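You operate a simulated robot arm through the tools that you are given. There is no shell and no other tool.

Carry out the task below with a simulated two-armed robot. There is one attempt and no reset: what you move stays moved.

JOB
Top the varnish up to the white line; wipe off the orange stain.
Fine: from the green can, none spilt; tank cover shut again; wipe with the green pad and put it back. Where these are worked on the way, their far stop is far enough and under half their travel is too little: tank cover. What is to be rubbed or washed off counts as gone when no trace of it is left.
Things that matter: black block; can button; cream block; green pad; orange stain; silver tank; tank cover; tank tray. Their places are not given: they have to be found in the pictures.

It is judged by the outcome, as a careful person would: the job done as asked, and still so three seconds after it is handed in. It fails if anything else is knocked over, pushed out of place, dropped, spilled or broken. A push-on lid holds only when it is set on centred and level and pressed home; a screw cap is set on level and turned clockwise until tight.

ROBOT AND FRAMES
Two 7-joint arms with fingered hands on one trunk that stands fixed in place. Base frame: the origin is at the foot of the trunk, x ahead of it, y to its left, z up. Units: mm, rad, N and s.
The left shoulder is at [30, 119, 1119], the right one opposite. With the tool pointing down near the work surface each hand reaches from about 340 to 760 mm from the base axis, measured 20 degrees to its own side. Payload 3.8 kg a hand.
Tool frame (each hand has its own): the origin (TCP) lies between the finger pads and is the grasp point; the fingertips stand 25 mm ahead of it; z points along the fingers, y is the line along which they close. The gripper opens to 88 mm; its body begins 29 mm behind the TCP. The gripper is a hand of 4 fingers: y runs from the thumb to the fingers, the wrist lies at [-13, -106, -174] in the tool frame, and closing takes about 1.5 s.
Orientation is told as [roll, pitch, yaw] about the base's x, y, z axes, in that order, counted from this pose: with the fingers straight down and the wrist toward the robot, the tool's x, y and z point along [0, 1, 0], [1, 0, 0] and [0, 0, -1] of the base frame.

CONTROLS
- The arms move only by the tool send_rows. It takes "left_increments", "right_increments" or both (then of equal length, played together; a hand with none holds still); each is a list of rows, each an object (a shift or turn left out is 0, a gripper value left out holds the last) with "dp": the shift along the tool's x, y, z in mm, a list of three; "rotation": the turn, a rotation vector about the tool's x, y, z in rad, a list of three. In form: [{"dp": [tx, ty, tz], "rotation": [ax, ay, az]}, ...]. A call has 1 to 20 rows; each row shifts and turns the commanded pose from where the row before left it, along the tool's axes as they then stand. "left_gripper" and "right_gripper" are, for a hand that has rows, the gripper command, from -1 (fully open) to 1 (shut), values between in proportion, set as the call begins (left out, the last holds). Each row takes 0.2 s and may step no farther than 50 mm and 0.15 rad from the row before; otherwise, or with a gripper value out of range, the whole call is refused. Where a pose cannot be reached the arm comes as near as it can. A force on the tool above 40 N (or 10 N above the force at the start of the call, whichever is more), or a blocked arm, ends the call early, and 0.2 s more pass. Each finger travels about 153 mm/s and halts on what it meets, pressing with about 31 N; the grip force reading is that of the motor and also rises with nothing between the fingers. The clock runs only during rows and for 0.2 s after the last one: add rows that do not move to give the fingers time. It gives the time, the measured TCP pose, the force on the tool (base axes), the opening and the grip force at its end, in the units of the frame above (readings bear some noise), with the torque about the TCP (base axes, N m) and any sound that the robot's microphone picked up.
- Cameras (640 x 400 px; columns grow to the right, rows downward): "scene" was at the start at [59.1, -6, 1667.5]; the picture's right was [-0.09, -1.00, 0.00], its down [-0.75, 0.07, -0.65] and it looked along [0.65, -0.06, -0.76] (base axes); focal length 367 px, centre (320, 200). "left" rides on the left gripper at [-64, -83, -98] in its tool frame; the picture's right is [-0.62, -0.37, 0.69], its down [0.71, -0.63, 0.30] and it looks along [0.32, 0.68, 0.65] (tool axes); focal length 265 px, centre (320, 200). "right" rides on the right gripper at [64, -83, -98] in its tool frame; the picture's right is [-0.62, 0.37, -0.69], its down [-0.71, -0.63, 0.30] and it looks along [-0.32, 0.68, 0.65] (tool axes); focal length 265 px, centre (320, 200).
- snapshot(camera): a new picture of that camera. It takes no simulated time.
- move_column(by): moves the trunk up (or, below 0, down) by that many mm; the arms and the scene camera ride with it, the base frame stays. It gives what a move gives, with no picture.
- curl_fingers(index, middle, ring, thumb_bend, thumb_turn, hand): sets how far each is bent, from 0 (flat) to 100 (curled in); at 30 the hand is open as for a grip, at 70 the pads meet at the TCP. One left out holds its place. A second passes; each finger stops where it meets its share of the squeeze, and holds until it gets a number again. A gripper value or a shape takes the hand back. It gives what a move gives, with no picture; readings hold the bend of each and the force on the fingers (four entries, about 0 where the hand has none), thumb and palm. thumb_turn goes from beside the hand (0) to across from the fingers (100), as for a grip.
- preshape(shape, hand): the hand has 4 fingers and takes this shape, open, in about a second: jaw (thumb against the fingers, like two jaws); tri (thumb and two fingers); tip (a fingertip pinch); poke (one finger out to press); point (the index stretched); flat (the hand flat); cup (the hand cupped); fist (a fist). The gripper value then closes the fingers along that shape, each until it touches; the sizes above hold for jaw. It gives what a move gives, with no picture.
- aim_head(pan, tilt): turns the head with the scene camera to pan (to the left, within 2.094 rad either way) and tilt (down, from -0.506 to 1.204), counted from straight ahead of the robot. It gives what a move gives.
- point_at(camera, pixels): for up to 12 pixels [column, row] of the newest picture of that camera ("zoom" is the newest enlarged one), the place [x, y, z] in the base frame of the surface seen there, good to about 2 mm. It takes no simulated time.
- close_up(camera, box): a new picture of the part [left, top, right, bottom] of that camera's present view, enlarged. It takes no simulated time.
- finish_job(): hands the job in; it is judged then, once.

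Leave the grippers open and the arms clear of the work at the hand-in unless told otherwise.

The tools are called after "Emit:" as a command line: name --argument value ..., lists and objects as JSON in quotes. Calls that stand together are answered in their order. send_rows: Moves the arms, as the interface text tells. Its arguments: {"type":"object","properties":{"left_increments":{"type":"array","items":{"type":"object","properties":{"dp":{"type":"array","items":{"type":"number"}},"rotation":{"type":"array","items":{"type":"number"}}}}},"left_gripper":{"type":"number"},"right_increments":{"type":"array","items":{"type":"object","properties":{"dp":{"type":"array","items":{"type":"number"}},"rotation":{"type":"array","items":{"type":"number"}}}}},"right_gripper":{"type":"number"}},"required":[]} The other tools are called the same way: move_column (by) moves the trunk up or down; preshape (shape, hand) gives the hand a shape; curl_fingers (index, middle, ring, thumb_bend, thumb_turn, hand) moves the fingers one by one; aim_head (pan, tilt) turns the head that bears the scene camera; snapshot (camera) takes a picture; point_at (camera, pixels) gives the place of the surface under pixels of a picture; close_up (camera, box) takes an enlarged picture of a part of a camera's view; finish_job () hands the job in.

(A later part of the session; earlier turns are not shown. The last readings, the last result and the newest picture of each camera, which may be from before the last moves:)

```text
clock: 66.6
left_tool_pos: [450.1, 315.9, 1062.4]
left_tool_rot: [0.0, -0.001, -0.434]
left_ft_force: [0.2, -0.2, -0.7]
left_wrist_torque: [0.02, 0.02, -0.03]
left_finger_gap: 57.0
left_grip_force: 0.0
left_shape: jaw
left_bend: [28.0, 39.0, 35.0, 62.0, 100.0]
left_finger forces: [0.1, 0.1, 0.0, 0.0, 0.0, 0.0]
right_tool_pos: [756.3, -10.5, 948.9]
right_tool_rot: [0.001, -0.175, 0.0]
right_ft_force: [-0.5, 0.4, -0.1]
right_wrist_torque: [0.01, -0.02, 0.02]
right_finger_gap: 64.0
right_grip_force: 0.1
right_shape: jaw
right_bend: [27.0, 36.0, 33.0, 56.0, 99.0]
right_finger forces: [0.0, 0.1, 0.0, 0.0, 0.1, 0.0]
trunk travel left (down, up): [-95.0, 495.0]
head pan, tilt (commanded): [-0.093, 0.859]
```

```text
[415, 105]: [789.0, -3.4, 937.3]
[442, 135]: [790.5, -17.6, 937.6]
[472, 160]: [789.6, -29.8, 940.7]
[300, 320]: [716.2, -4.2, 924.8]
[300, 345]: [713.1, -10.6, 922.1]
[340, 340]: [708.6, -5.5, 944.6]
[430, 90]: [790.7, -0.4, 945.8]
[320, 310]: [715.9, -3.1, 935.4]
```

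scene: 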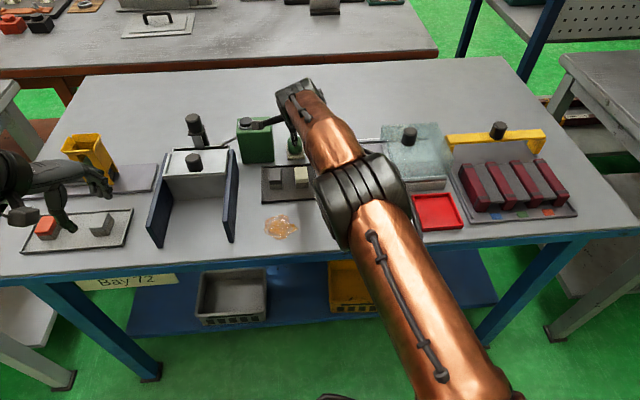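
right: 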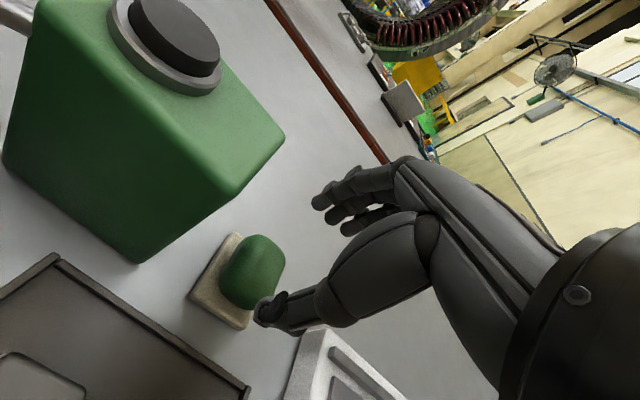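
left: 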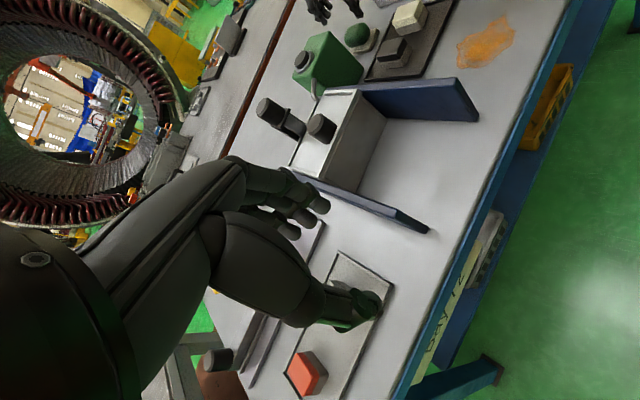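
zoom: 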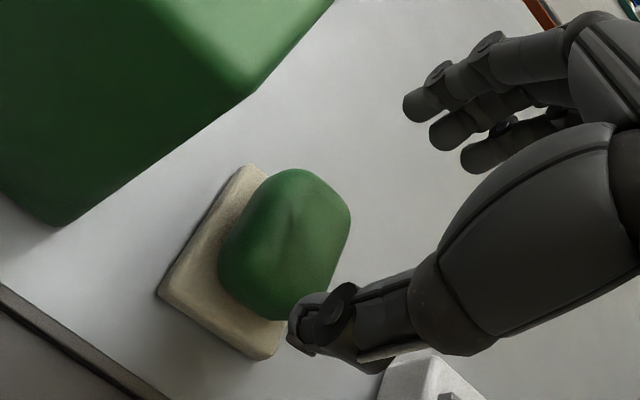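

The fingertips measure x≈789 (fingers) and 716 (thumb), so the pad is centred along x. I shift 5 mm left, reduce the tilt slightly to 7°, and descend part-way to check reach.

Emit:
send_rows --right_increments '[{"dp": [2.5, 0, 0], "rotation": [0.05, 0, 0]}, {"dp": [2.5, -1.8, 14.9]}, {"dp": [0, -1.8, 14.9]}, {}]'

Emit:
close_up --camera "right" --box '[170, 150, 370, 350]'

Emit:
close_up --camera "left" --box '[280, 0, 440, 100]'

```text
clock: 67.6
left_tool_pos: [449.4, 314.8, 1062.2]
left_tool_rot: [0.0, 0.0, -0.434]
left_ft_force: [0.0, -0.1, 0.6]
left_wrist_torque: [-0.01, -0.01, -0.03]
left_finger_gap: 56.9
left_grip_force: 0.1
left_shape: jaw
left_bend: [28.0, 39.0, 35.0, 62.0, 100.0]
left_finger forces: [0.0, 0.0, 0.1, 0.0, 0.0, 0.1]
right_tool_pos: [757.1, -5.0, 919.5]
right_tool_rot: [0.0, -0.123, 0.0]
right_ft_force: [0.2, 0.4, 0.0]
right_wrist_torque: [0.03, 0.03, 0.02]
right_finger_gap: 64.3
right_grip_force: 0.0
right_shape: jaw
right_bend: [27.0, 36.0, 33.0, 56.0, 99.0]
right_finger forces: [0.0, 0.1, 0.0, 0.0, 0.1, 0.0]
trunk travel left (down, up): [-95.0, 495.0]
head pan, tilt (commanded): [-0.093, 0.859]
```

```text
2.00 times, centred on (270, 250) of right
```

zoom: 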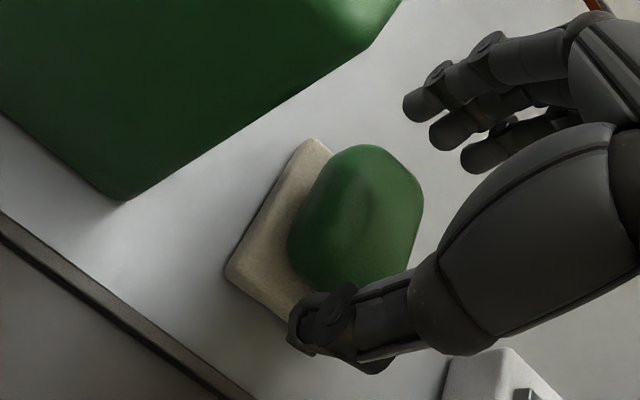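

```text
4.00 times, centred on (360, 50) of left
```

zoom: 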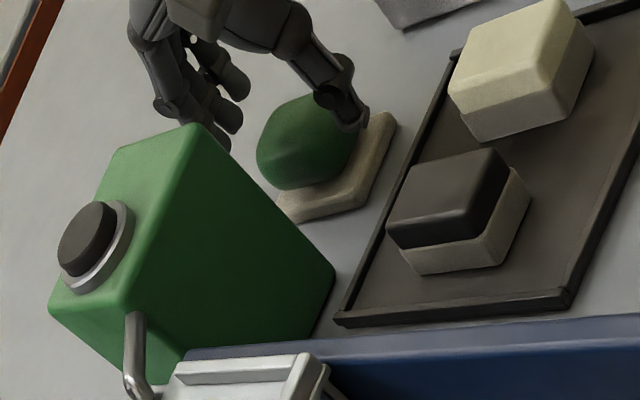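

Within reach and clear. Descending the last 16 mm to TCP z≈903.

Emit:
send_rows --right_increments '[{"dp": [0, -1.0, 8.2]}, {"dp": [0, -1.0, 8.2]}, {}]'

Emit:
close_up --camera "right" --box '[170, 150, 370, 350]'

Emit:
close_up --camera "left" --box '[300, 0, 400, 70]'

```text
clock: 68.4
left_tool_pos: [450.6, 315.5, 1061.8]
left_tool_rot: [0.001, 0.0, -0.434]
left_ft_force: [0.0, -0.8, 0.0]
left_wrist_torque: [0.03, 0.02, 0.02]
left_finger_gap: 57.0
left_grip_force: 0.1
left_shape: jaw
left_bend: [28.0, 39.0, 35.0, 62.0, 100.0]
left_finger forces: [0.1, 0.0, 0.0, 0.0, 0.0, 0.0]
right_tool_pos: [756.6, -6.1, 901.1]
right_tool_rot: [-0.001, -0.125, 0.001]
right_ft_force: [0.6, 0.7, 0.6]
right_wrist_torque: [0.0, -0.01, 0.04]
right_finger_gap: 63.9
right_grip_force: 0.1
right_shape: jaw
right_bend: [27.0, 36.0, 33.0, 56.0, 99.0]
right_finger forces: [0.0, 0.1, 0.0, 0.1, 0.0, 0.0]
trunk travel left (down, up): [-95.0, 495.0]
head pan, tilt (commanded): [-0.093, 0.859]
```

```text
2.00 times, centred on (270, 250) of right
```

zoom: 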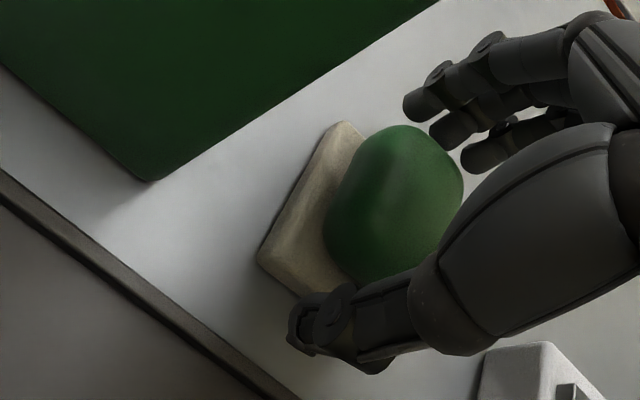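

```text
5.71 times, centred on (350, 35) of left
```

zoom: 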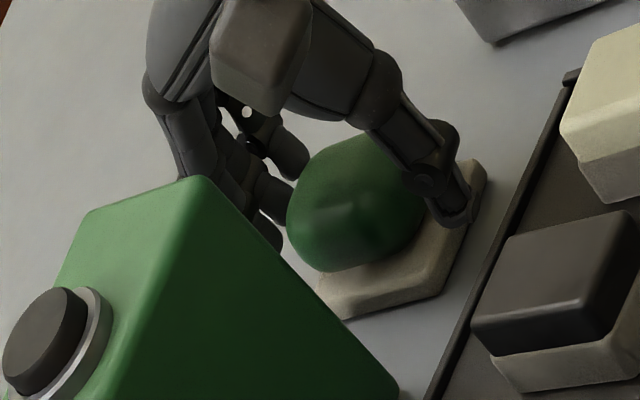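

Emit:
point_at --camera "zoom" --pixels '[[455, 212], [450, 190], [440, 170], [470, 230], [475, 175], [430, 260], [265, 205], [270, 235], [290, 160], [400, 200]]'

```text
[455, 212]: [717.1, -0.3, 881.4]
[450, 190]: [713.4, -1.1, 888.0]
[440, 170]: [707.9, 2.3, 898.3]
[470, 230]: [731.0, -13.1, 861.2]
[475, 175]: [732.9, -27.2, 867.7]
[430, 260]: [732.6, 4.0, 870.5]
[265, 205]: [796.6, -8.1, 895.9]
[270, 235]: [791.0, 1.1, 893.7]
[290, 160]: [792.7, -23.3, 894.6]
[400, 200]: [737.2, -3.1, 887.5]
```

The thumb tip (z≈877–881) is above the tile's top edge (870) and the fingers are behind the pad. Closing the right hand.

Emit:
send_rows --right_gripper 1 --right_increments '[{}, {}, {}, {}, {}, {}, {}]'

Emit:
close_up --camera "right" --box '[170, 150, 370, 350]'

Emit:
close_up --camera "left" --box '[300, 0, 400, 70]'

```text
clock: 70.0
left_tool_pos: [450.0, 315.2, 1061.7]
left_tool_rot: [0.001, -0.001, -0.435]
left_ft_force: [0.2, -0.2, -0.4]
left_wrist_torque: [0.03, 0.0, 0.01]
left_finger_gap: 57.0
left_grip_force: 0.1
left_shape: jaw
left_bend: [28.0, 39.0, 35.0, 62.0, 100.0]
left_finger forces: [0.0, 0.1, 0.0, 0.0, 0.1, 0.0]
right_tool_pos: [756.6, -5.0, 903.6]
right_tool_rot: [0.0, -0.123, 0.001]
right_ft_force: [-0.2, -0.9, 0.1]
right_wrist_torque: [-0.03, 0.02, 0.01]
right_finger_gap: 42.4
right_grip_force: 31.2
right_shape: jaw
right_bend: [74.0, 45.0, 46.0, 71.0, 100.0]
right_finger forces: [16.1, 8.5, 4.1, 0.0, 28.1, 0.1]
trunk travel left (down, up): [-95.0, 495.0]
head pan, tilt (commanded): [-0.093, 0.859]
```

```text
2.00 times, centred on (270, 250) of right
```

zoom: 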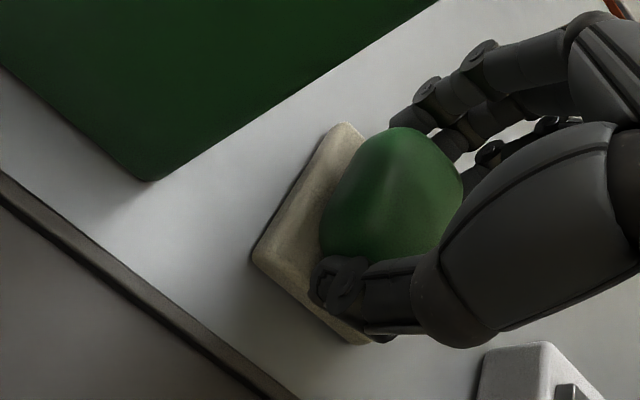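

```text
5.71 times, centred on (350, 35) of left
```

zoom: 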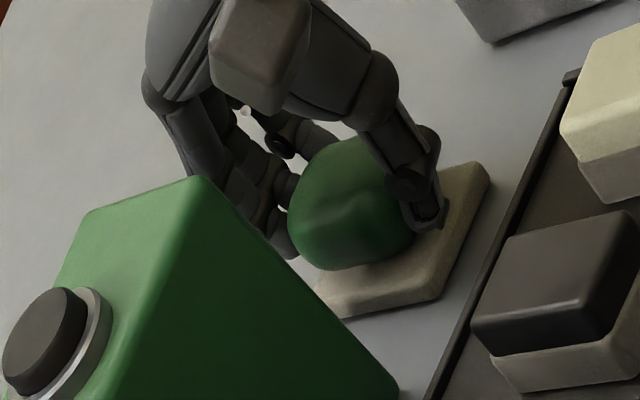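

The pad is gripped (gap 42.4 mm, thumb 28 N against three fingers). I lift it straight up 40 mm.

Emit:
send_rows --right_increments '[{"dp": [0, 1.25, -9.9]}, {"dp": [0, 1.25, -9.9]}, {"dp": [0, 2.5, -19.8]}, {}]'

Emit:
close_up --camera "right" --box '[170, 150, 370, 350]'

Emit:
close_up --camera "left" --box '[300, 0, 400, 70]'

```text
clock: 71.0
left_tool_pos: [450.1, 315.3, 1061.8]
left_tool_rot: [0.001, 0.001, -0.436]
left_ft_force: [0.2, -1.3, -0.2]
left_wrist_torque: [0.01, -0.02, 0.0]
left_finger_gap: 57.2
left_grip_force: 0.1
left_shape: jaw
left_bend: [28.0, 39.0, 35.0, 62.0, 100.0]
left_finger forces: [0.0, 0.0, 0.0, 0.1, 0.0, 0.1]
right_tool_pos: [758.1, -4.0, 943.0]
right_tool_rot: [-0.001, -0.122, 0.0]
right_ft_force: [-0.1, 0.2, -0.7]
right_wrist_torque: [-0.04, 0.02, 0.02]
right_finger_gap: 41.9
right_grip_force: 31.3
right_shape: jaw
right_bend: [74.0, 45.0, 46.0, 71.0, 100.0]
right_finger forces: [16.1, 8.4, 4.3, 0.1, 28.0, 0.0]
trunk travel left (down, up): [-95.0, 495.0]
head pan, tilt (commanded): [-0.093, 0.859]
```

```text
2.00 times, centred on (270, 250) of right
```

zoom: 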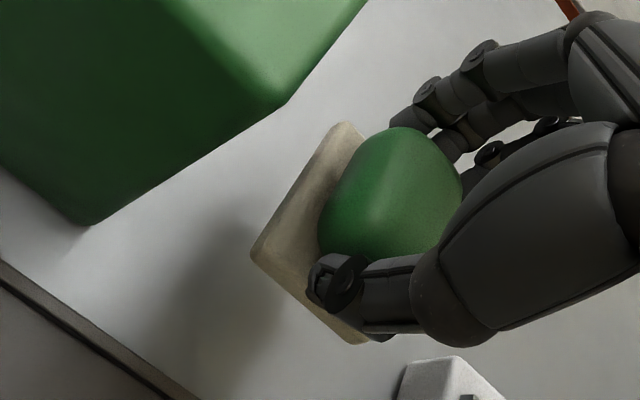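

```text
5.71 times, centred on (350, 35) of left
```

zoom: 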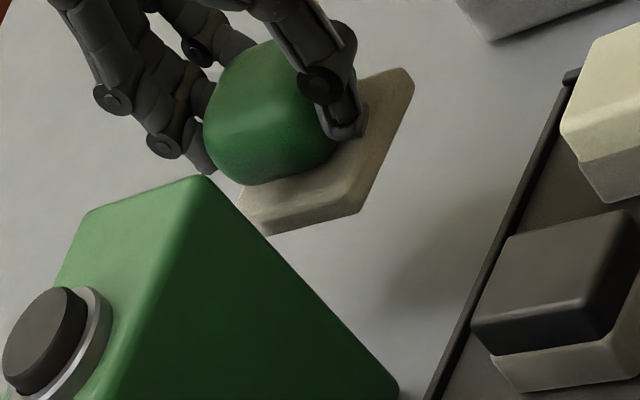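

The tan base comes up with the green grip: it is one pad whose wiping face is the tan base (bottom z≈862 with the TCP at 902.5). I lift further and carry it back toward the stain at height.

Emit:
send_rows --right_increments '[{"dp": [0, 3.7, -29.8]}, {"dp": [0, 3.7, -29.8]}, {"dp": [0, -29.8, -3.7]}, {"dp": [0, -29.8, -3.7]}, {"dp": [0, -29.8, -3.7]}, {}]'

Emit:
snapshot --camera "scene"

Emit:
snapshot --camera "right"

```text
clock: 72.4
left_tool_pos: [450.2, 315.0, 1061.2]
left_tool_rot: [-0.001, -0.001, -0.434]
left_ft_force: [-0.2, 0.5, -0.6]
left_wrist_torque: [-0.02, -0.03, 0.02]
left_finger_gap: 57.1
left_grip_force: 0.0
left_shape: jaw
left_bend: [28.0, 39.0, 35.0, 62.0, 100.0]
left_finger forces: [0.1, 0.1, 0.0, 0.1, 0.0, 0.0]
right_tool_pos: [750.9, 5.2, 1006.8]
right_tool_rot: [-0.001, -0.124, 0.0]
right_ft_force: [-1.0, 0.6, -0.4]
right_wrist_torque: [-0.03, 0.0, 0.0]
right_finger_gap: 42.2
right_grip_force: 31.2
right_shape: jaw
right_bend: [74.0, 46.0, 46.0, 71.0, 100.0]
right_finger forces: [16.1, 8.3, 4.5, 0.0, 28.0, 0.0]
right hand out of reach, approached as far as the arm can: row 3, 4, 5
trunk travel left (down, up): [-95.0, 495.0]
head pan, tilt (commanded): [-0.093, 0.859]
```

```text
taken
```

scene: 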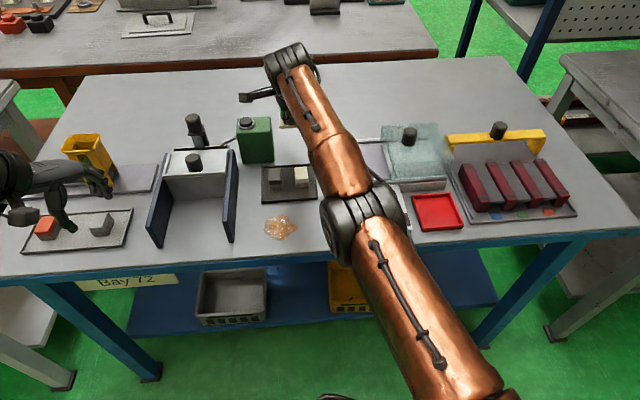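

```text
taken
```

right: 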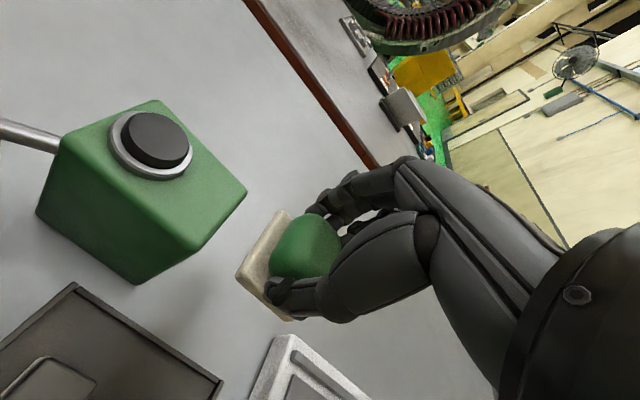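

The arm is at its straight-arm singularity, so a pure pull-back doesn't bend the elbow. Moving sideways (toward -y) shortens the distance first. I check how tall the things on that side are.

Emit:
point_at --camera "scene" --pixels '[[410, 131], [420, 160], [400, 150], [375, 160], [498, 128], [490, 145], [437, 205], [372, 165], [280, 222], [266, 226], [297, 228], [281, 238]]'

```text
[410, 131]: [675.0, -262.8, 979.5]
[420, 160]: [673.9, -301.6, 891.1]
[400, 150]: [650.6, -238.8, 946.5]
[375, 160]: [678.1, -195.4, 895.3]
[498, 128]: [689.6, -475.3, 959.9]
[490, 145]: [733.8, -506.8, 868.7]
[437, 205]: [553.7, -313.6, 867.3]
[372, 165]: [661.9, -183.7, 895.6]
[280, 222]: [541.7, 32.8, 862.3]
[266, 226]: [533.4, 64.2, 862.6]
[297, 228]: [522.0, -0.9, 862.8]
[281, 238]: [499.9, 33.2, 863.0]
```

The side region is free down to y≈-180 (height below 900). I move the pad 90 mm toward -y with a slight pull-back.

Emit:
send_rows --right_increments '[{"dp": [-30, 0, 0]}, {"dp": [-30, 0, 0]}, {"dp": [-30, -5, 0]}, {"dp": [0, -20, -2.5]}, {"dp": [0, -20, -2.5]}, {}]'

Emit:
snapshot --camera "scene"

```text
clock: 73.8
left_tool_pos: [450.6, 315.9, 1060.6]
left_tool_rot: [0.0, 0.0, -0.435]
left_ft_force: [-0.1, -0.4, 0.3]
left_wrist_torque: [-0.01, 0.01, -0.02]
left_finger_gap: 57.0
left_grip_force: 0.1
left_shape: jaw
left_bend: [28.0, 39.0, 35.0, 62.0, 100.0]
left_finger forces: [0.0, 0.0, 0.1, 0.0, 0.1, 0.0]
right_tool_pos: [766.8, -80.0, 1012.9]
right_tool_rot: [0.0, -0.125, 0.001]
right_ft_force: [-0.8, 0.0, -0.5]
right_wrist_torque: [0.02, 0.02, 0.02]
right_finger_gap: 42.2
right_grip_force: 30.6
right_shape: jaw
right_bend: [74.0, 46.0, 46.0, 71.0, 100.0]
right_finger forces: [16.1, 8.3, 4.4, 0.0, 27.9, 0.0]
right hand out of reach, approached as far as the arm can: row 1, 2, 3, 4, 5
trunk travel left (down, up): [-95.0, 495.0]
head pan, tilt (commanded): [-0.093, 0.859]
```

```text
taken
```

scene: 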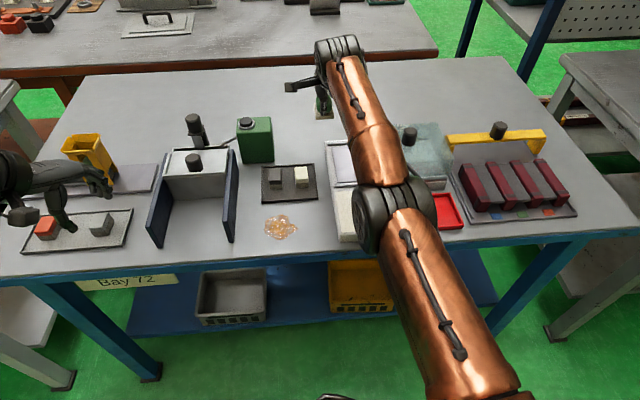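

The arm just slides along its reach sphere. I go up and outward, as worked for the left arm, and then pull back from there.

Emit:
send_rows --right_increments '[{"dp": [-32, 3.7, -29.8]}, {"dp": [-32, 3.7, -29.8]}, {"dp": [-32, 3.7, -29.8]}, {"dp": [-32, 3.7, -29.8]}, {"dp": [-32, 3.7, -29.8]}, {"dp": [-32, 0, 0]}, {"dp": [0, -30, -3.7]}, {"dp": [0, -30, -3.7]}, {"dp": [0, -30, -3.7]}, {}]'

Emit:
snapshot --camera "scene"

```text
clock: 76.0
left_tool_pos: [451.2, 315.8, 1061.2]
left_tool_rot: [-0.001, 0.0, -0.434]
left_ft_force: [-0.4, -0.8, -1.1]
left_wrist_torque: [-0.02, 0.0, 0.0]
left_finger_gap: 57.0
left_grip_force: 0.1
left_shape: jaw
left_bend: [28.0, 39.0, 35.0, 62.0, 100.0]
left_finger forces: [0.1, 0.0, 0.0, 0.1, 0.0, 0.0]
right_tool_pos: [640.2, -266.7, 1147.4]
right_tool_rot: [-0.001, -0.124, 0.0]
right_ft_force: [-1.1, -0.3, -0.6]
right_wrist_torque: [0.04, -0.01, -0.01]
right_finger_gap: 41.7
right_grip_force: 31.5
right_shape: jaw
right_bend: [74.0, 46.0, 47.0, 71.0, 100.0]
right_finger forces: [16.0, 8.2, 4.5, 0.0, 27.9, 0.0]
right hand out of reach, approached as far as the arm can: row 2, 3, 4, 5, 6
trunk travel left (down, up): [-95.0, 495.0]
head pan, tilt (commanded): [-0.093, 0.859]
```

```text
taken
```

scene: 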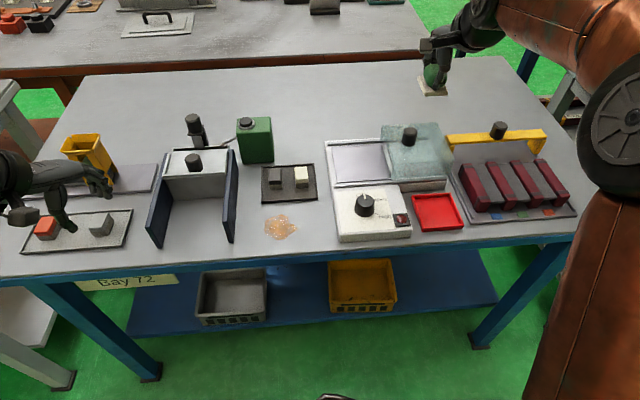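

The elbow is bent outward again and the workspace is in full view. I look at the stain outline before wiping.

Emit:
close_up --camera "scene" --box '[250, 200, 315, 250]'

Emit:
close_up --camera "left" --box '[420, 0, 560, 90]'

Emit:
point_at --camera "zoom" --pixels '[[160, 190], [430, 60], [445, 130], [345, 240], [240, 310], [175, 250], [300, 170], [390, 55], [200, 160], [400, 200]]'

```text
8.00 times, centred on (282, 225) of scene
```

zoom: 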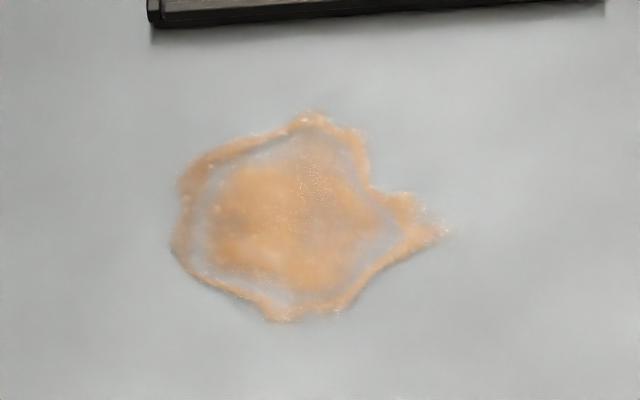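

```text
4.44 times, centred on (490, 45) of left
```

zoom: 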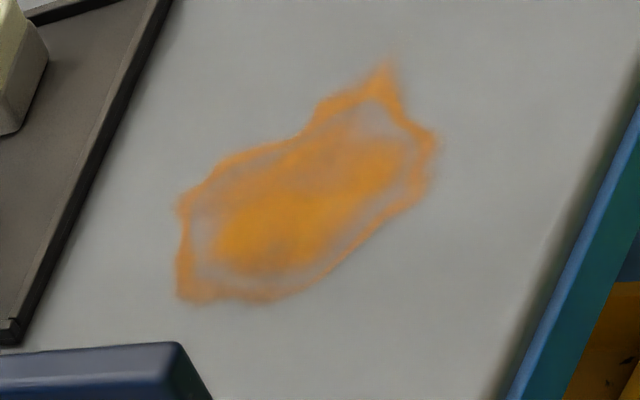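

```text
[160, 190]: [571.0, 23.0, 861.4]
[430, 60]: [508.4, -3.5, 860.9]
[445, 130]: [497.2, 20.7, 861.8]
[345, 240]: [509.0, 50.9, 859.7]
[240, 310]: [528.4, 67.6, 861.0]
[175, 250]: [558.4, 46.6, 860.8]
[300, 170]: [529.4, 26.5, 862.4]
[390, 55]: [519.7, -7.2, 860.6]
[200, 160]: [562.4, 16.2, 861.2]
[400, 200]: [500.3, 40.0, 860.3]
```

The stain spans about x 494–568, y -8 to 70. I check the tray's front edge and the table's front edge so the pad stays clear of them.

Emit:
close_up --camera "scene" --box '[230, 180, 360, 270]'

Emit:
point_at --camera "zoom" --pixels '[[160, 115], [300, 108], [420, 95], [160, 122], [250, 340], [300, 330], [510, 230], [490, 110], [20, 290], [60, 350], [254, 215], [390, 360]]'

```text
4.44 times, centred on (295, 225) of scene
```

zoom: 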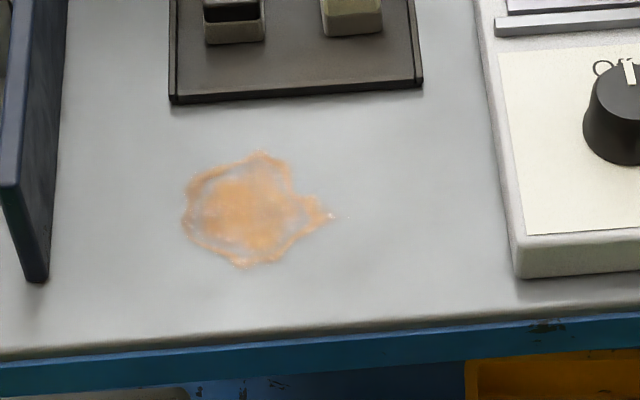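

```text
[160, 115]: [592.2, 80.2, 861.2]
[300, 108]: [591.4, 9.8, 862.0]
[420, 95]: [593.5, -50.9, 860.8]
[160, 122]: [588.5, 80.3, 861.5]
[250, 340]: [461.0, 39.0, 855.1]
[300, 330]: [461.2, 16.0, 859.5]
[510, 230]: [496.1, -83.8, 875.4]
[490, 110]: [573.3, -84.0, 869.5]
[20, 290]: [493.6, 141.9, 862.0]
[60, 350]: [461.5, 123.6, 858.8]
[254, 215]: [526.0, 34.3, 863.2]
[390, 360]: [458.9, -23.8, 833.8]
```

There is plenty of room: tray edge x≈594, heater side y≈-82, table edge x≈463. I carry the pad to above the stain (TCP z≈1047).

Emit:
send_rows --right_increments '[{"dp": [37.8, -15.1, 10.7]}, {"dp": [37.8, -15.1, 10.7]}, {"dp": [37.8, -15.1, 10.7]}, {"dp": [37.8, -15.1, 10.7]}, {"dp": [37.8, -15.1, 10.7]}, {"dp": [37.8, -15.1, 10.7]}, {"dp": [37.8, -15.1, 10.7]}, {"dp": [37.8, -15.1, 10.7]}, {}]'

Emit:
snapshot --camera "scene"

Emit:
snapshot --camera "left"

Emit:
snapshot --camera "right"

```text
clock: 78.0
left_tool_pos: [449.1, 315.2, 1061.3]
left_tool_rot: [-0.001, -0.001, -0.434]
left_ft_force: [0.1, -0.3, -0.3]
left_wrist_torque: [0.02, -0.02, 0.0]
left_finger_gap: 57.1
left_grip_force: 0.1
left_shape: jaw
left_bend: [28.0, 39.0, 35.0, 62.0, 100.0]
left_finger forces: [0.1, 0.0, 0.0, 0.0, 0.0, 0.0]
right_tool_pos: [531.6, 34.9, 1046.5]
right_tool_rot: [0.001, -0.126, 0.0]
right_ft_force: [-0.5, 0.8, -0.5]
right_wrist_torque: [0.0, 0.0, 0.0]
right_finger_gap: 41.5
right_grip_force: 31.1
right_shape: jaw
right_bend: [74.0, 46.0, 47.0, 71.0, 100.0]
right_finger forces: [16.0, 8.1, 4.6, 0.0, 27.8, 0.0]
trunk travel left (down, up): [-95.0, 495.0]
head pan, tilt (commanded): [-0.093, 0.859]
```

```text
taken
```

scene: 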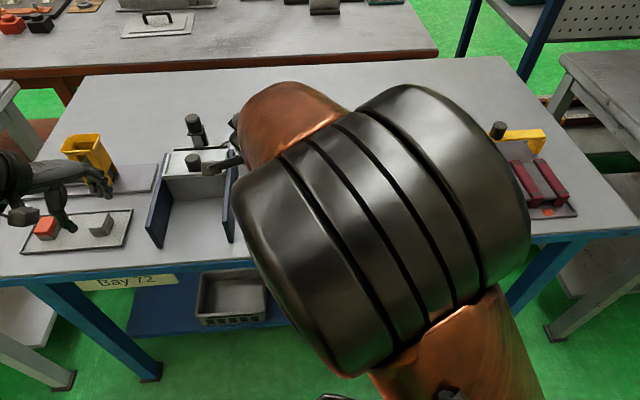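

```text
taken
```

left: 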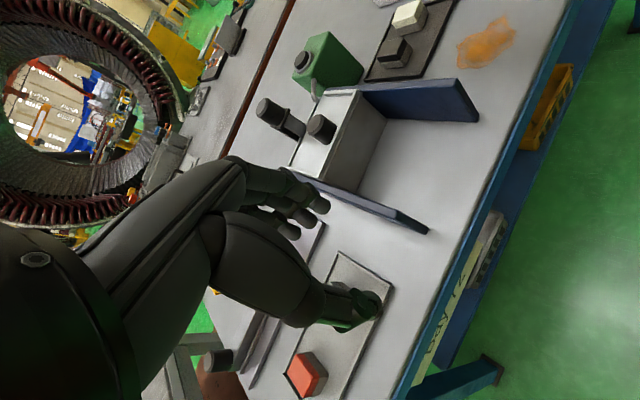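

```text
taken
```

right: 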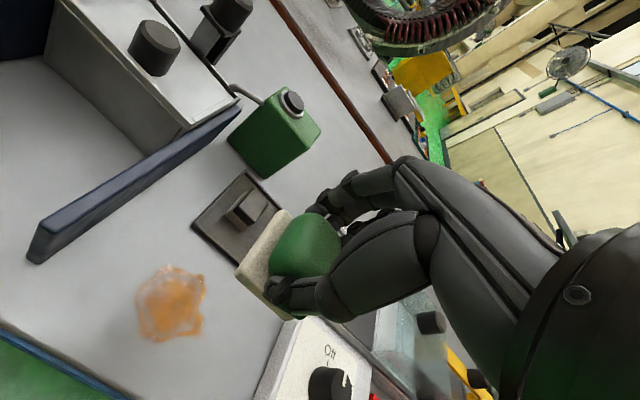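

The pad is above the stain; the elbow hides the scene view, but the right and left cameras see the stain. I lower the pad beside the stain's near-right corner to about 12 mm above the table.

Emit:
send_rows --right_increments '[{"dp": [-10, -9.2, 32]}, {"dp": [-10, -9.2, 32]}, {"dp": [-10, -9.2, 32]}, {"dp": [-10, -9.1, 31.9]}, {}]'

Emit:
snapshot --camera "right"

Emit:
close_up --camera "left" --box '[400, 0, 560, 100]'

```text
clock: 79.2
left_tool_pos: [449.3, 315.2, 1061.1]
left_tool_rot: [0.001, 0.001, -0.435]
left_ft_force: [-1.2, 0.3, 0.1]
left_wrist_torque: [0.05, 0.02, 0.0]
left_finger_gap: 57.1
left_grip_force: 0.0
left_shape: jaw
left_bend: [28.0, 39.0, 35.0, 62.0, 100.0]
left_finger forces: [0.1, 0.0, 0.0, 0.1, 0.1, 0.0]
right_tool_pos: [507.4, -5.9, 915.2]
right_tool_rot: [0.001, -0.125, -0.001]
right_ft_force: [-0.4, -0.9, -0.3]
right_wrist_torque: [0.0, -0.04, 0.03]
right_finger_gap: 41.2
right_grip_force: 31.0
right_shape: jaw
right_bend: [74.0, 46.0, 47.0, 71.0, 100.0]
right_finger forces: [16.1, 8.1, 4.6, 0.0, 27.9, 0.0]
trunk travel left (down, up): [-95.0, 495.0]
head pan, tilt (commanded): [-0.093, 0.859]
```

```text
taken
```

right: 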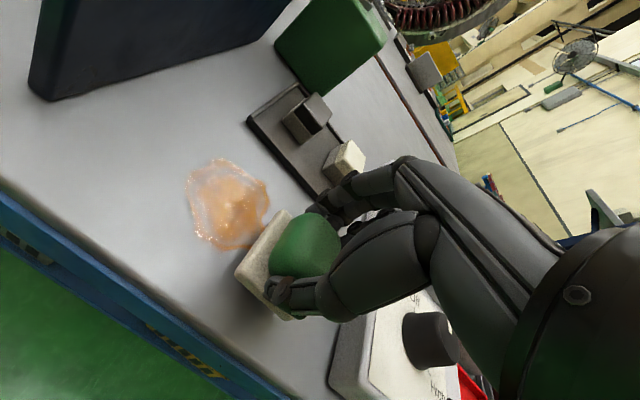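

```text
4.00 times, centred on (480, 50) of left
```

zoom: 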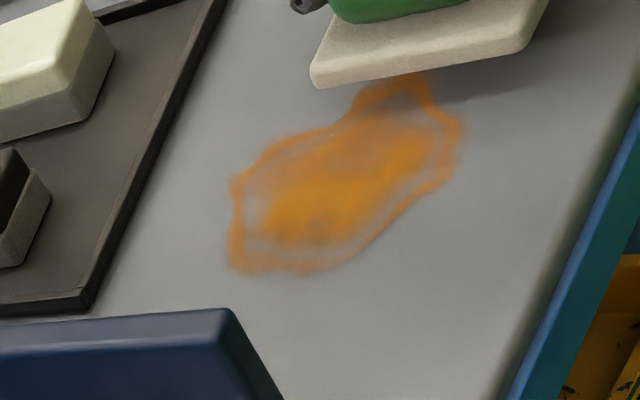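

The left camera shows the pad's base level over the table next to the stain. I lower it gently until a small contact force shows.

Emit:
send_rows --right_increments '[{"dp": [0, -0.6, 5]}, {"dp": [0, -0.4, 3]}, {"dp": [0, -0.25, 2]}, {}]'

Emit:
close_up --camera "left" --box '[400, 0, 560, 100]'

```text
clock: 80.2
left_tool_pos: [449.5, 316.6, 1062.4]
left_tool_rot: [0.001, -0.001, -0.434]
left_ft_force: [-0.5, -0.3, 0.6]
left_wrist_torque: [0.02, 0.0, 0.0]
left_finger_gap: 56.8
left_grip_force: 0.1
left_shape: jaw
left_bend: [28.0, 39.0, 35.0, 62.0, 100.0]
left_finger forces: [0.0, 0.1, 0.1, 0.1, 0.0, 0.1]
right_tool_pos: [508.5, -3.2, 906.0]
right_tool_rot: [0.0, -0.127, 0.001]
right_ft_force: [0.6, -0.5, -0.8]
right_wrist_torque: [-0.02, 0.01, 0.03]
right_finger_gap: 41.6
right_grip_force: 30.5
right_shape: jaw
right_bend: [74.0, 46.0, 47.0, 71.0, 100.0]
right_finger forces: [16.1, 8.2, 4.7, 0.0, 27.8, 0.1]
trunk travel left (down, up): [-95.0, 495.0]
head pan, tilt (commanded): [-0.093, 0.859]
```

```text
4.00 times, centred on (480, 50) of left
```

zoom: 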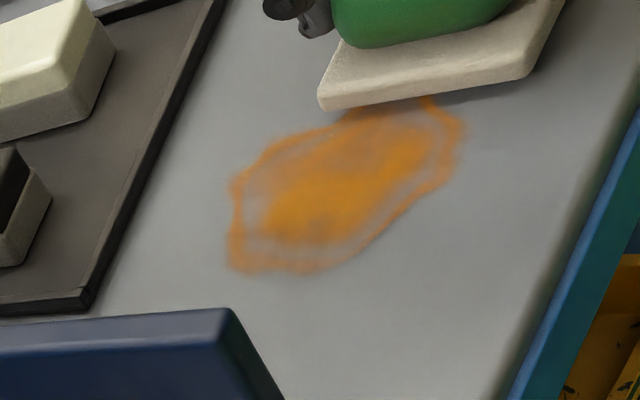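

Still a hair above the table. I go down 1.5 mm at a time.

Emit:
send_rows --right_increments '[{"dp": [0, -0.2, 1.5]}, {"dp": [0, -0.2, 1.5]}, {}]'

```text
clock: 81.0
left_tool_pos: [450.9, 315.3, 1061.4]
left_tool_rot: [0.0, 0.0, -0.434]
left_ft_force: [0.1, -0.3, -0.4]
left_wrist_torque: [0.01, 0.03, 0.03]
left_finger_gap: 57.0
left_grip_force: 0.1
left_shape: jaw
left_bend: [28.0, 39.0, 35.0, 62.0, 100.0]
left_finger forces: [0.0, 0.0, 0.1, 0.1, 0.0, 0.0]
right_tool_pos: [507.7, -4.5, 904.2]
right_tool_rot: [0.002, -0.124, -0.001]
right_ft_force: [0.3, -0.4, -0.9]
right_wrist_torque: [0.0, -0.01, 0.03]
right_finger_gap: 41.6
right_grip_force: 31.2
right_shape: jaw
right_bend: [74.0, 46.0, 47.0, 71.0, 100.0]
right_finger forces: [16.2, 8.2, 4.6, 0.0, 27.9, 0.0]
trunk travel left (down, up): [-95.0, 495.0]
head pan, tilt (commanded): [-0.093, 0.859]
```

Emit:
send_rows --right_increments '[{"dp": [0, -0.2, 1.5]}, {"dp": [0, -0.2, 1.5]}, {}]'

Emit:
close_up --camera "left" --box '[400, 0, 560, 100]'

```text
clock: 81.8
left_tool_pos: [448.9, 315.9, 1061.8]
left_tool_rot: [0.0, -0.001, -0.434]
left_ft_force: [0.1, 0.1, 0.0]
left_wrist_torque: [0.0, -0.02, -0.03]
left_finger_gap: 57.1
left_grip_force: 0.0
left_shape: jaw
left_bend: [28.0, 39.0, 35.0, 62.0, 100.0]
left_finger forces: [0.0, 0.0, 0.0, 0.0, 0.0, 0.0]
right_tool_pos: [508.0, -5.5, 901.2]
right_tool_rot: [0.001, -0.128, -0.002]
right_ft_force: [2.0, 1.1, 7.6]
right_wrist_torque: [-0.01, 0.11, -0.01]
right_finger_gap: 41.8
right_grip_force: 30.8
right_shape: jaw
right_bend: [74.0, 46.0, 47.0, 71.0, 99.0]
right_finger forces: [18.1, 9.2, 4.9, 0.1, 29.7, 0.0]
trunk travel left (down, up): [-95.0, 495.0]
head pan, tilt (commanded): [-0.093, 0.859]
```

```text
4.00 times, centred on (480, 50) of left
```

zoom: 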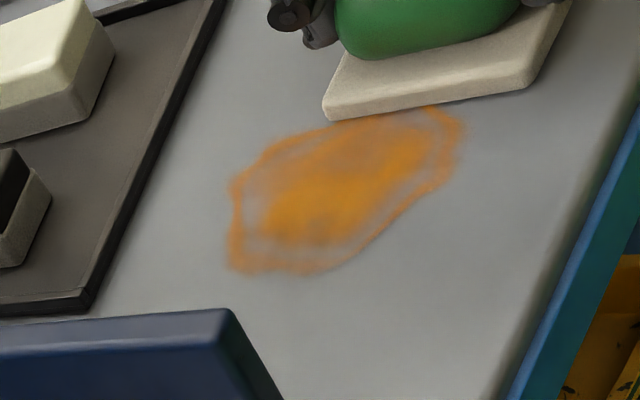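

Contact at about 7.6 N. I wipe the first pass toward +y, 80 mm at 10 mm per row.

Emit:
send_rows --right_increments '[{"dp": [10, 0, 0]}, {"dp": [10, 0, 0]}, {"dp": [10, 0, 0]}, {"dp": [10, 0, 0]}, {"dp": [10, 0, 0]}, {"dp": [10, 0, 0]}, {"dp": [10, 0, 0]}, {"dp": [10, 0, 0]}]'

Emit:
close_up --camera "left" --box '[400, 0, 560, 100]'

Emit:
snapshot --camera "right"

```text
clock: 83.6
left_tool_pos: [449.3, 315.4, 1062.7]
left_tool_rot: [-0.001, 0.001, -0.433]
left_ft_force: [1.3, 0.2, -0.2]
left_wrist_torque: [-0.01, 0.0, 0.0]
left_finger_gap: 57.0
left_grip_force: 0.0
left_shape: jaw
left_bend: [28.0, 39.0, 35.0, 62.0, 100.0]
left_finger forces: [0.1, 0.0, 0.1, 0.1, 0.0, 0.0]
right_tool_pos: [508.8, 74.8, 901.3]
right_tool_rot: [0.0, -0.127, 0.0]
right_ft_force: [0.5, -4.3, 9.7]
right_wrist_torque: [-0.08, 0.14, 0.09]
right_finger_gap: 41.8
right_grip_force: 31.0
right_shape: jaw
right_bend: [74.0, 44.0, 44.0, 71.0, 100.0]
right_finger forces: [16.5, 11.1, 5.1, 0.0, 32.0, 0.1]
trunk travel left (down, up): [-95.0, 495.0]
head pan, tilt (commanded): [-0.093, 0.859]
```

```text
4.00 times, centred on (480, 50) of left
```

zoom: 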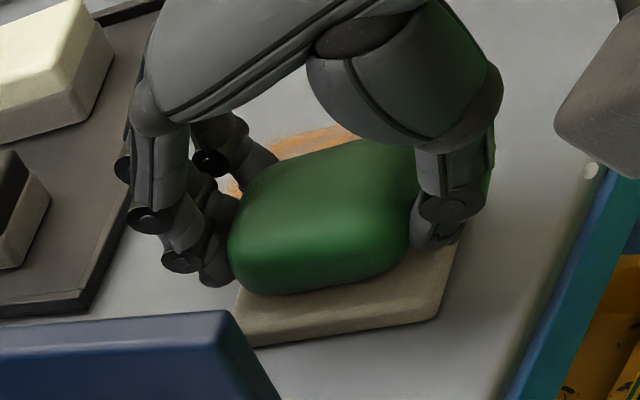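

```text
taken
```

right: 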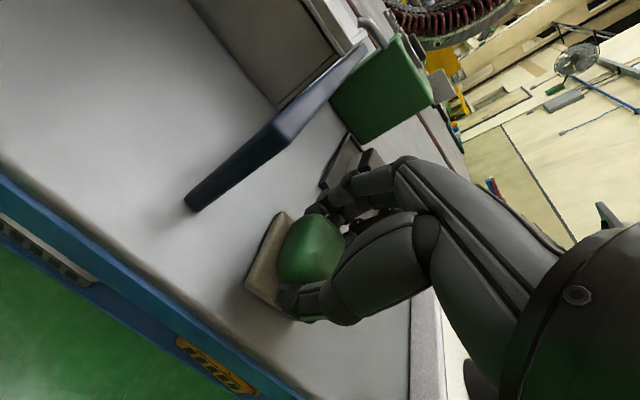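

The wipe works and the force stays near 10 N. I step 16 mm forward and sweep back toward -y.

Emit:
send_rows --right_increments '[{"dp": [0, 7.9, 1.0]}, {"dp": [0, 7.9, 1.0]}, {"dp": [-10, 0, 0]}, {"dp": [-10, 0, 0]}, {"dp": [-10, 0, 0]}, {"dp": [-10, 0, 0]}, {"dp": [-10, 0, 0]}, {"dp": [-10, 0, 0]}, {"dp": [-10, 0, 0]}, {"dp": [-10, 0, 0]}]'

Emit:
close_up --camera "left" --box '[400, 0, 560, 100]'

```text
clock: 85.8
left_tool_pos: [449.0, 315.7, 1062.1]
left_tool_rot: [0.0, 0.001, -0.434]
left_ft_force: [0.1, -0.4, 0.5]
left_wrist_torque: [0.01, 0.0, 0.05]
left_finger_gap: 56.8
left_grip_force: 0.1
left_shape: jaw
left_bend: [28.0, 39.0, 35.0, 62.0, 100.0]
left_finger forces: [0.0, 0.1, 0.1, 0.1, 0.0, 0.1]
right_tool_pos: [524.2, -4.3, 901.4]
right_tool_rot: [0.001, -0.125, 0.0]
right_ft_force: [0.1, 2.9, 6.4]
right_wrist_torque: [0.06, 0.2, -0.1]
right_finger_gap: 41.7
right_grip_force: 30.7
right_shape: jaw
right_bend: [74.0, 46.0, 50.0, 72.0, 96.0]
right_finger forces: [19.4, 7.6, 3.3, 0.0, 29.8, 0.0]
trunk travel left (down, up): [-95.0, 495.0]
head pan, tilt (commanded): [-0.093, 0.859]
```

```text
4.00 times, centred on (480, 50) of left
```

zoom: 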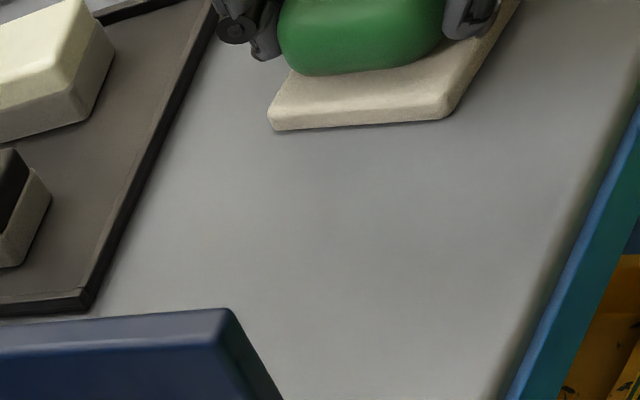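

The visible part is clean already. I continue with two more passes farther out so nothing is left under or beyond the pad.

Emit:
send_rows --right_increments '[{"dp": [0, 7.9, 1.0]}, {"dp": [0, 7.9, 1.0]}, {"dp": [10, 0, 0]}, {"dp": [10, 0, 0]}, {"dp": [10, 0, 0]}, {"dp": [10, 0, 0]}, {"dp": [10, 0, 0]}, {"dp": [10, 0, 0]}, {"dp": [10, 0, 0]}, {"dp": [8, 0, 0]}]'

Emit:
send_rows --right_increments '[{"dp": [0, 5.9, 0.8]}, {"dp": [0, 5.9, 0.8]}, {"dp": [-10, 0, 0]}, {"dp": [-10, 0, 0]}, {"dp": [-10, 0, 0]}, {"dp": [-10, 0, 0]}, {"dp": [-10, 0, 0]}, {"dp": [-10, 0, 0]}, {"dp": [-10, 0, 0]}, {"dp": [-10, 0, 0]}, {"dp": [-10, 0, 0]}]'

Emit:
close_up --camera "left" --box '[400, 0, 560, 100]'

Emit:
snapshot --camera "right"

```text
clock: 88.0
left_tool_pos: [449.7, 316.6, 1061.4]
left_tool_rot: [0.001, 0.0, -0.434]
left_ft_force: [0.3, -0.8, 0.0]
left_wrist_torque: [-0.05, 0.02, 0.02]
left_finger_gap: 56.9
left_grip_force: 0.1
left_shape: jaw
left_bend: [28.0, 39.0, 35.0, 62.0, 100.0]
left_finger forces: [0.1, 0.0, 0.0, 0.0, 0.0, 0.0]
right_tool_pos: [540.6, 71.5, 902.1]
right_tool_rot: [0.001, -0.126, 0.0]
right_ft_force: [-0.9, -2.4, 6.8]
right_wrist_torque: [-0.03, 0.14, 0.09]
right_finger_gap: 41.9
right_grip_force: 31.3
right_shape: jaw
right_bend: [74.0, 45.0, 46.0, 72.0, 100.0]
right_finger forces: [18.3, 10.6, 5.3, 0.1, 33.6, 0.1]
trunk travel left (down, up): [-95.0, 495.0]
head pan, tilt (commanded): [-0.093, 0.859]
```

```text
clock: 90.4
left_tool_pos: [450.2, 315.1, 1060.8]
left_tool_rot: [0.001, 0.0, -0.433]
left_ft_force: [0.3, 0.8, -0.7]
left_wrist_torque: [0.02, -0.02, 0.03]
left_finger_gap: 56.8
left_grip_force: 0.0
left_shape: jaw
left_bend: [28.0, 39.0, 35.0, 62.0, 100.0]
left_finger forces: [0.0, 0.1, 0.0, 0.1, 0.0, 0.1]
right_tool_pos: [551.4, -16.7, 902.6]
right_tool_rot: [0.0, -0.126, 0.0]
right_ft_force: [0.2, 2.9, 5.6]
right_wrist_torque: [0.06, 0.14, -0.1]
right_finger_gap: 41.6
right_grip_force: 30.7
right_shape: jaw
right_bend: [74.0, 46.0, 50.0, 72.0, 96.0]
right_finger forces: [19.5, 7.7, 3.7, 0.0, 29.7, 0.0]
trunk travel left (down, up): [-95.0, 495.0]
head pan, tilt (commanded): [-0.093, 0.859]
```

```text
4.00 times, centred on (480, 50) of left
```

zoom: 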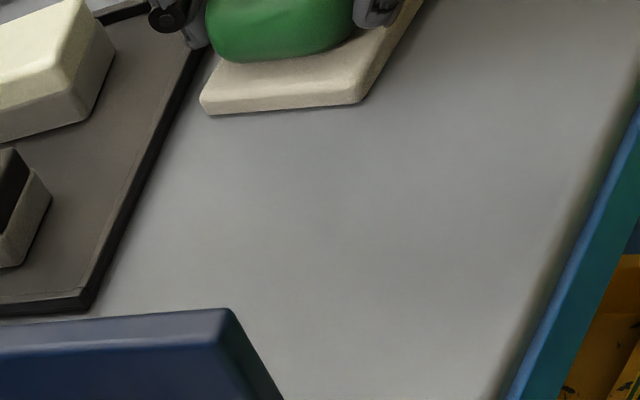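

```text
taken
```

right: 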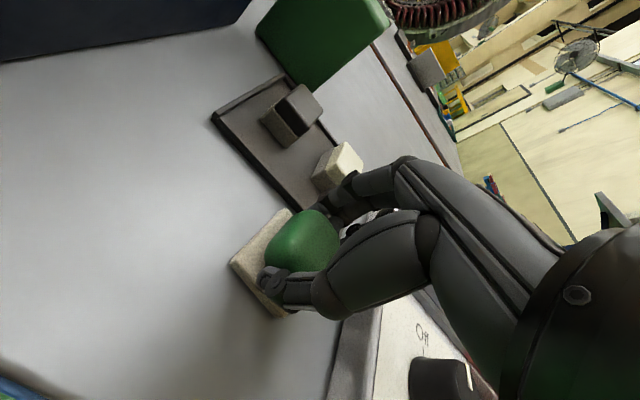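

No orange is visible. I lift the pad and inspect the whole stain area closely.

Emit:
send_rows --right_increments '[{"dp": [0, 1.2, -9.9]}, {"dp": [0, 3.7, -29.8]}, {"dp": [0, 5, -39.7]}, {"dp": [0, 5, -39.7]}, {}]'

Emit:
close_up --camera "left" --box '[420, 0, 560, 90]'

Emit:
snapshot --camera "right"

Emit:
snapshot --camera "scene"

```text
clock: 91.6
left_tool_pos: [449.9, 315.4, 1060.9]
left_tool_rot: [-0.001, 0.001, -0.435]
left_ft_force: [-0.1, 0.5, 0.0]
left_wrist_torque: [0.01, -0.02, -0.01]
left_finger_gap: 56.9
left_grip_force: 0.1
left_shape: jaw
left_bend: [28.0, 39.0, 35.0, 62.0, 100.0]
left_finger forces: [0.0, 0.0, 0.1, 0.1, 0.0, 0.0]
right_tool_pos: [551.6, -17.0, 1022.0]
right_tool_rot: [0.0, -0.124, 0.001]
right_ft_force: [0.7, 0.3, -0.6]
right_wrist_torque: [0.03, 0.01, 0.0]
right_finger_gap: 41.6
right_grip_force: 30.9
right_shape: jaw
right_bend: [74.0, 46.0, 50.0, 72.0, 97.0]
right_finger forces: [18.0, 8.7, 4.6, 0.0, 29.8, 0.0]
trunk travel left (down, up): [-95.0, 495.0]
head pan, tilt (commanded): [-0.093, 0.859]
```

```text
4.44 times, centred on (490, 45) of left
```

zoom: 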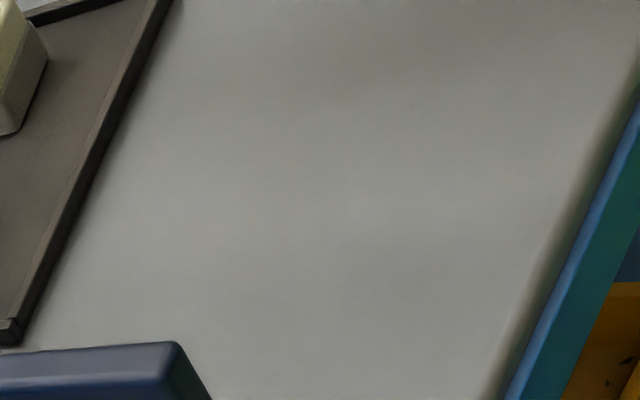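

```text
taken
```

right: 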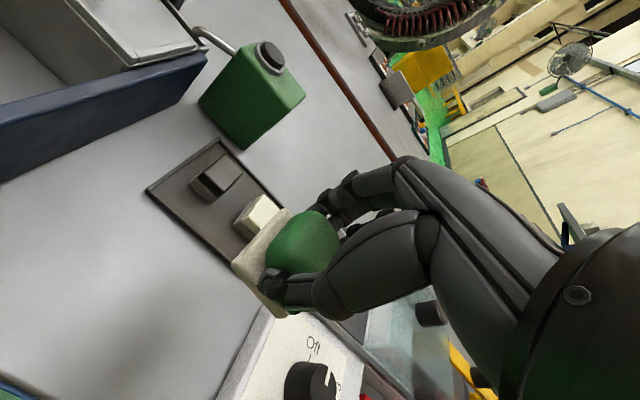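

```text
taken
```

scene: 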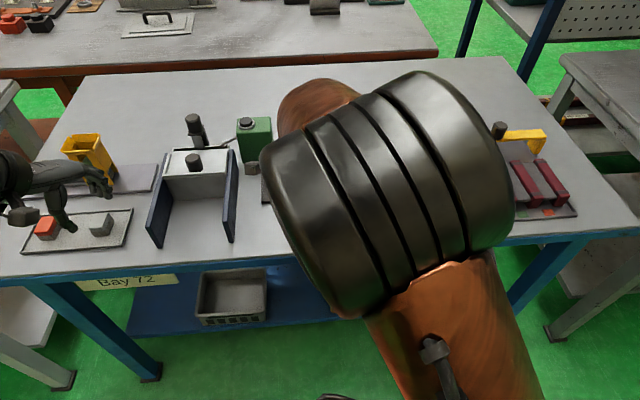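

The table is clean with no trace of orange. Now I check that the pad hasn't shifted in the grip, using the same crop as right after lifting.

Emit:
close_up --camera "right" --box '[170, 150, 370, 350]'

Emit:
point_at --camera "zoom" --pixels '[[258, 250], [270, 270], [340, 130], [350, 330], [300, 290], [290, 200], [390, 180]]'

```text
2.00 times, centred on (270, 250) of right
```

zoom: 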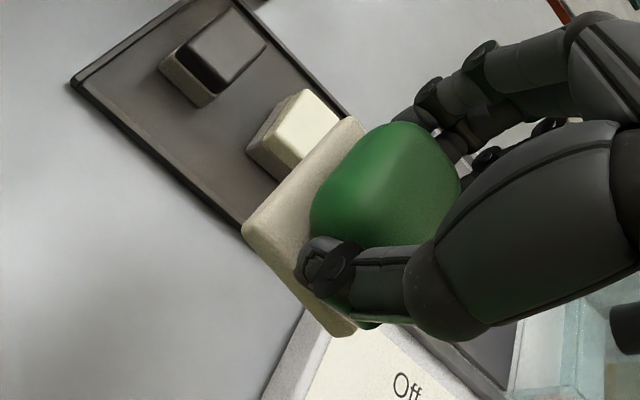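

```text
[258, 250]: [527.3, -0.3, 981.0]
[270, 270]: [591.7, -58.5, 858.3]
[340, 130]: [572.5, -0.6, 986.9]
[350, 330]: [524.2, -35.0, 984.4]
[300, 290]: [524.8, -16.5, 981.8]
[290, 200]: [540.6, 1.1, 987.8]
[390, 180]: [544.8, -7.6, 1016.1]
```

The pad appears to have shifted a few mm in the grip. I measure its base edges in a tighter view.

Emit:
close_up --camera "right" --box '[230, 195, 330, 330]'

Emit:
point_at --camera "zoom" --pixels '[[180, 160], [200, 130], [250, 85], [300, 45], [330, 20], [195, 185], [220, 220], [240, 250], [300, 330], [330, 365], [350, 350], [345, 375]]'

```text
2.96 times, centred on (280, 262) of right
```

zoom: 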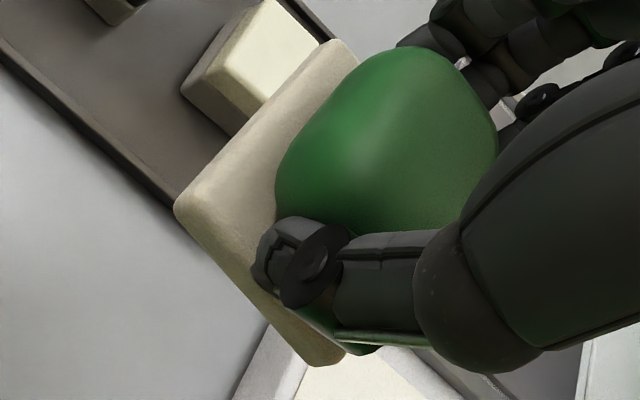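

```text
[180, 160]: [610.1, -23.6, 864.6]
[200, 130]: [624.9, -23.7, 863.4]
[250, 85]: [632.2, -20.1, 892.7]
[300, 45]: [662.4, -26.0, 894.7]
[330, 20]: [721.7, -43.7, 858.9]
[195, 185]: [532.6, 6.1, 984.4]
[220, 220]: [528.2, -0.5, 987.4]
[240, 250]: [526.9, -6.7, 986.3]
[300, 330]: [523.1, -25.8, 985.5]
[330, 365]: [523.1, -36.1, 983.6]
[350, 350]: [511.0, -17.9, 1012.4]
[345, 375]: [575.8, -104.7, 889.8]
```

Emit:
point_at --camera "zoom" --pixels '[[190, 188], [215, 162], [240, 137], [265, 112], [290, 88], [315, 62], [330, 50], [185, 205], [205, 232], [225, 258], [250, 290], [280, 325]]'

```text
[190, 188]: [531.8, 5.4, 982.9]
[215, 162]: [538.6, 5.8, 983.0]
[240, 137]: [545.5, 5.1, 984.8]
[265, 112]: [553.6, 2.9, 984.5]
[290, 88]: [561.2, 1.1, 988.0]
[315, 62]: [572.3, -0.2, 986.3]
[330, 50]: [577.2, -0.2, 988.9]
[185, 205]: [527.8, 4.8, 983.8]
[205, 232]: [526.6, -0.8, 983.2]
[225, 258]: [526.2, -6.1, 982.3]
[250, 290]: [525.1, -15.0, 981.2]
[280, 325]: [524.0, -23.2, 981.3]
```

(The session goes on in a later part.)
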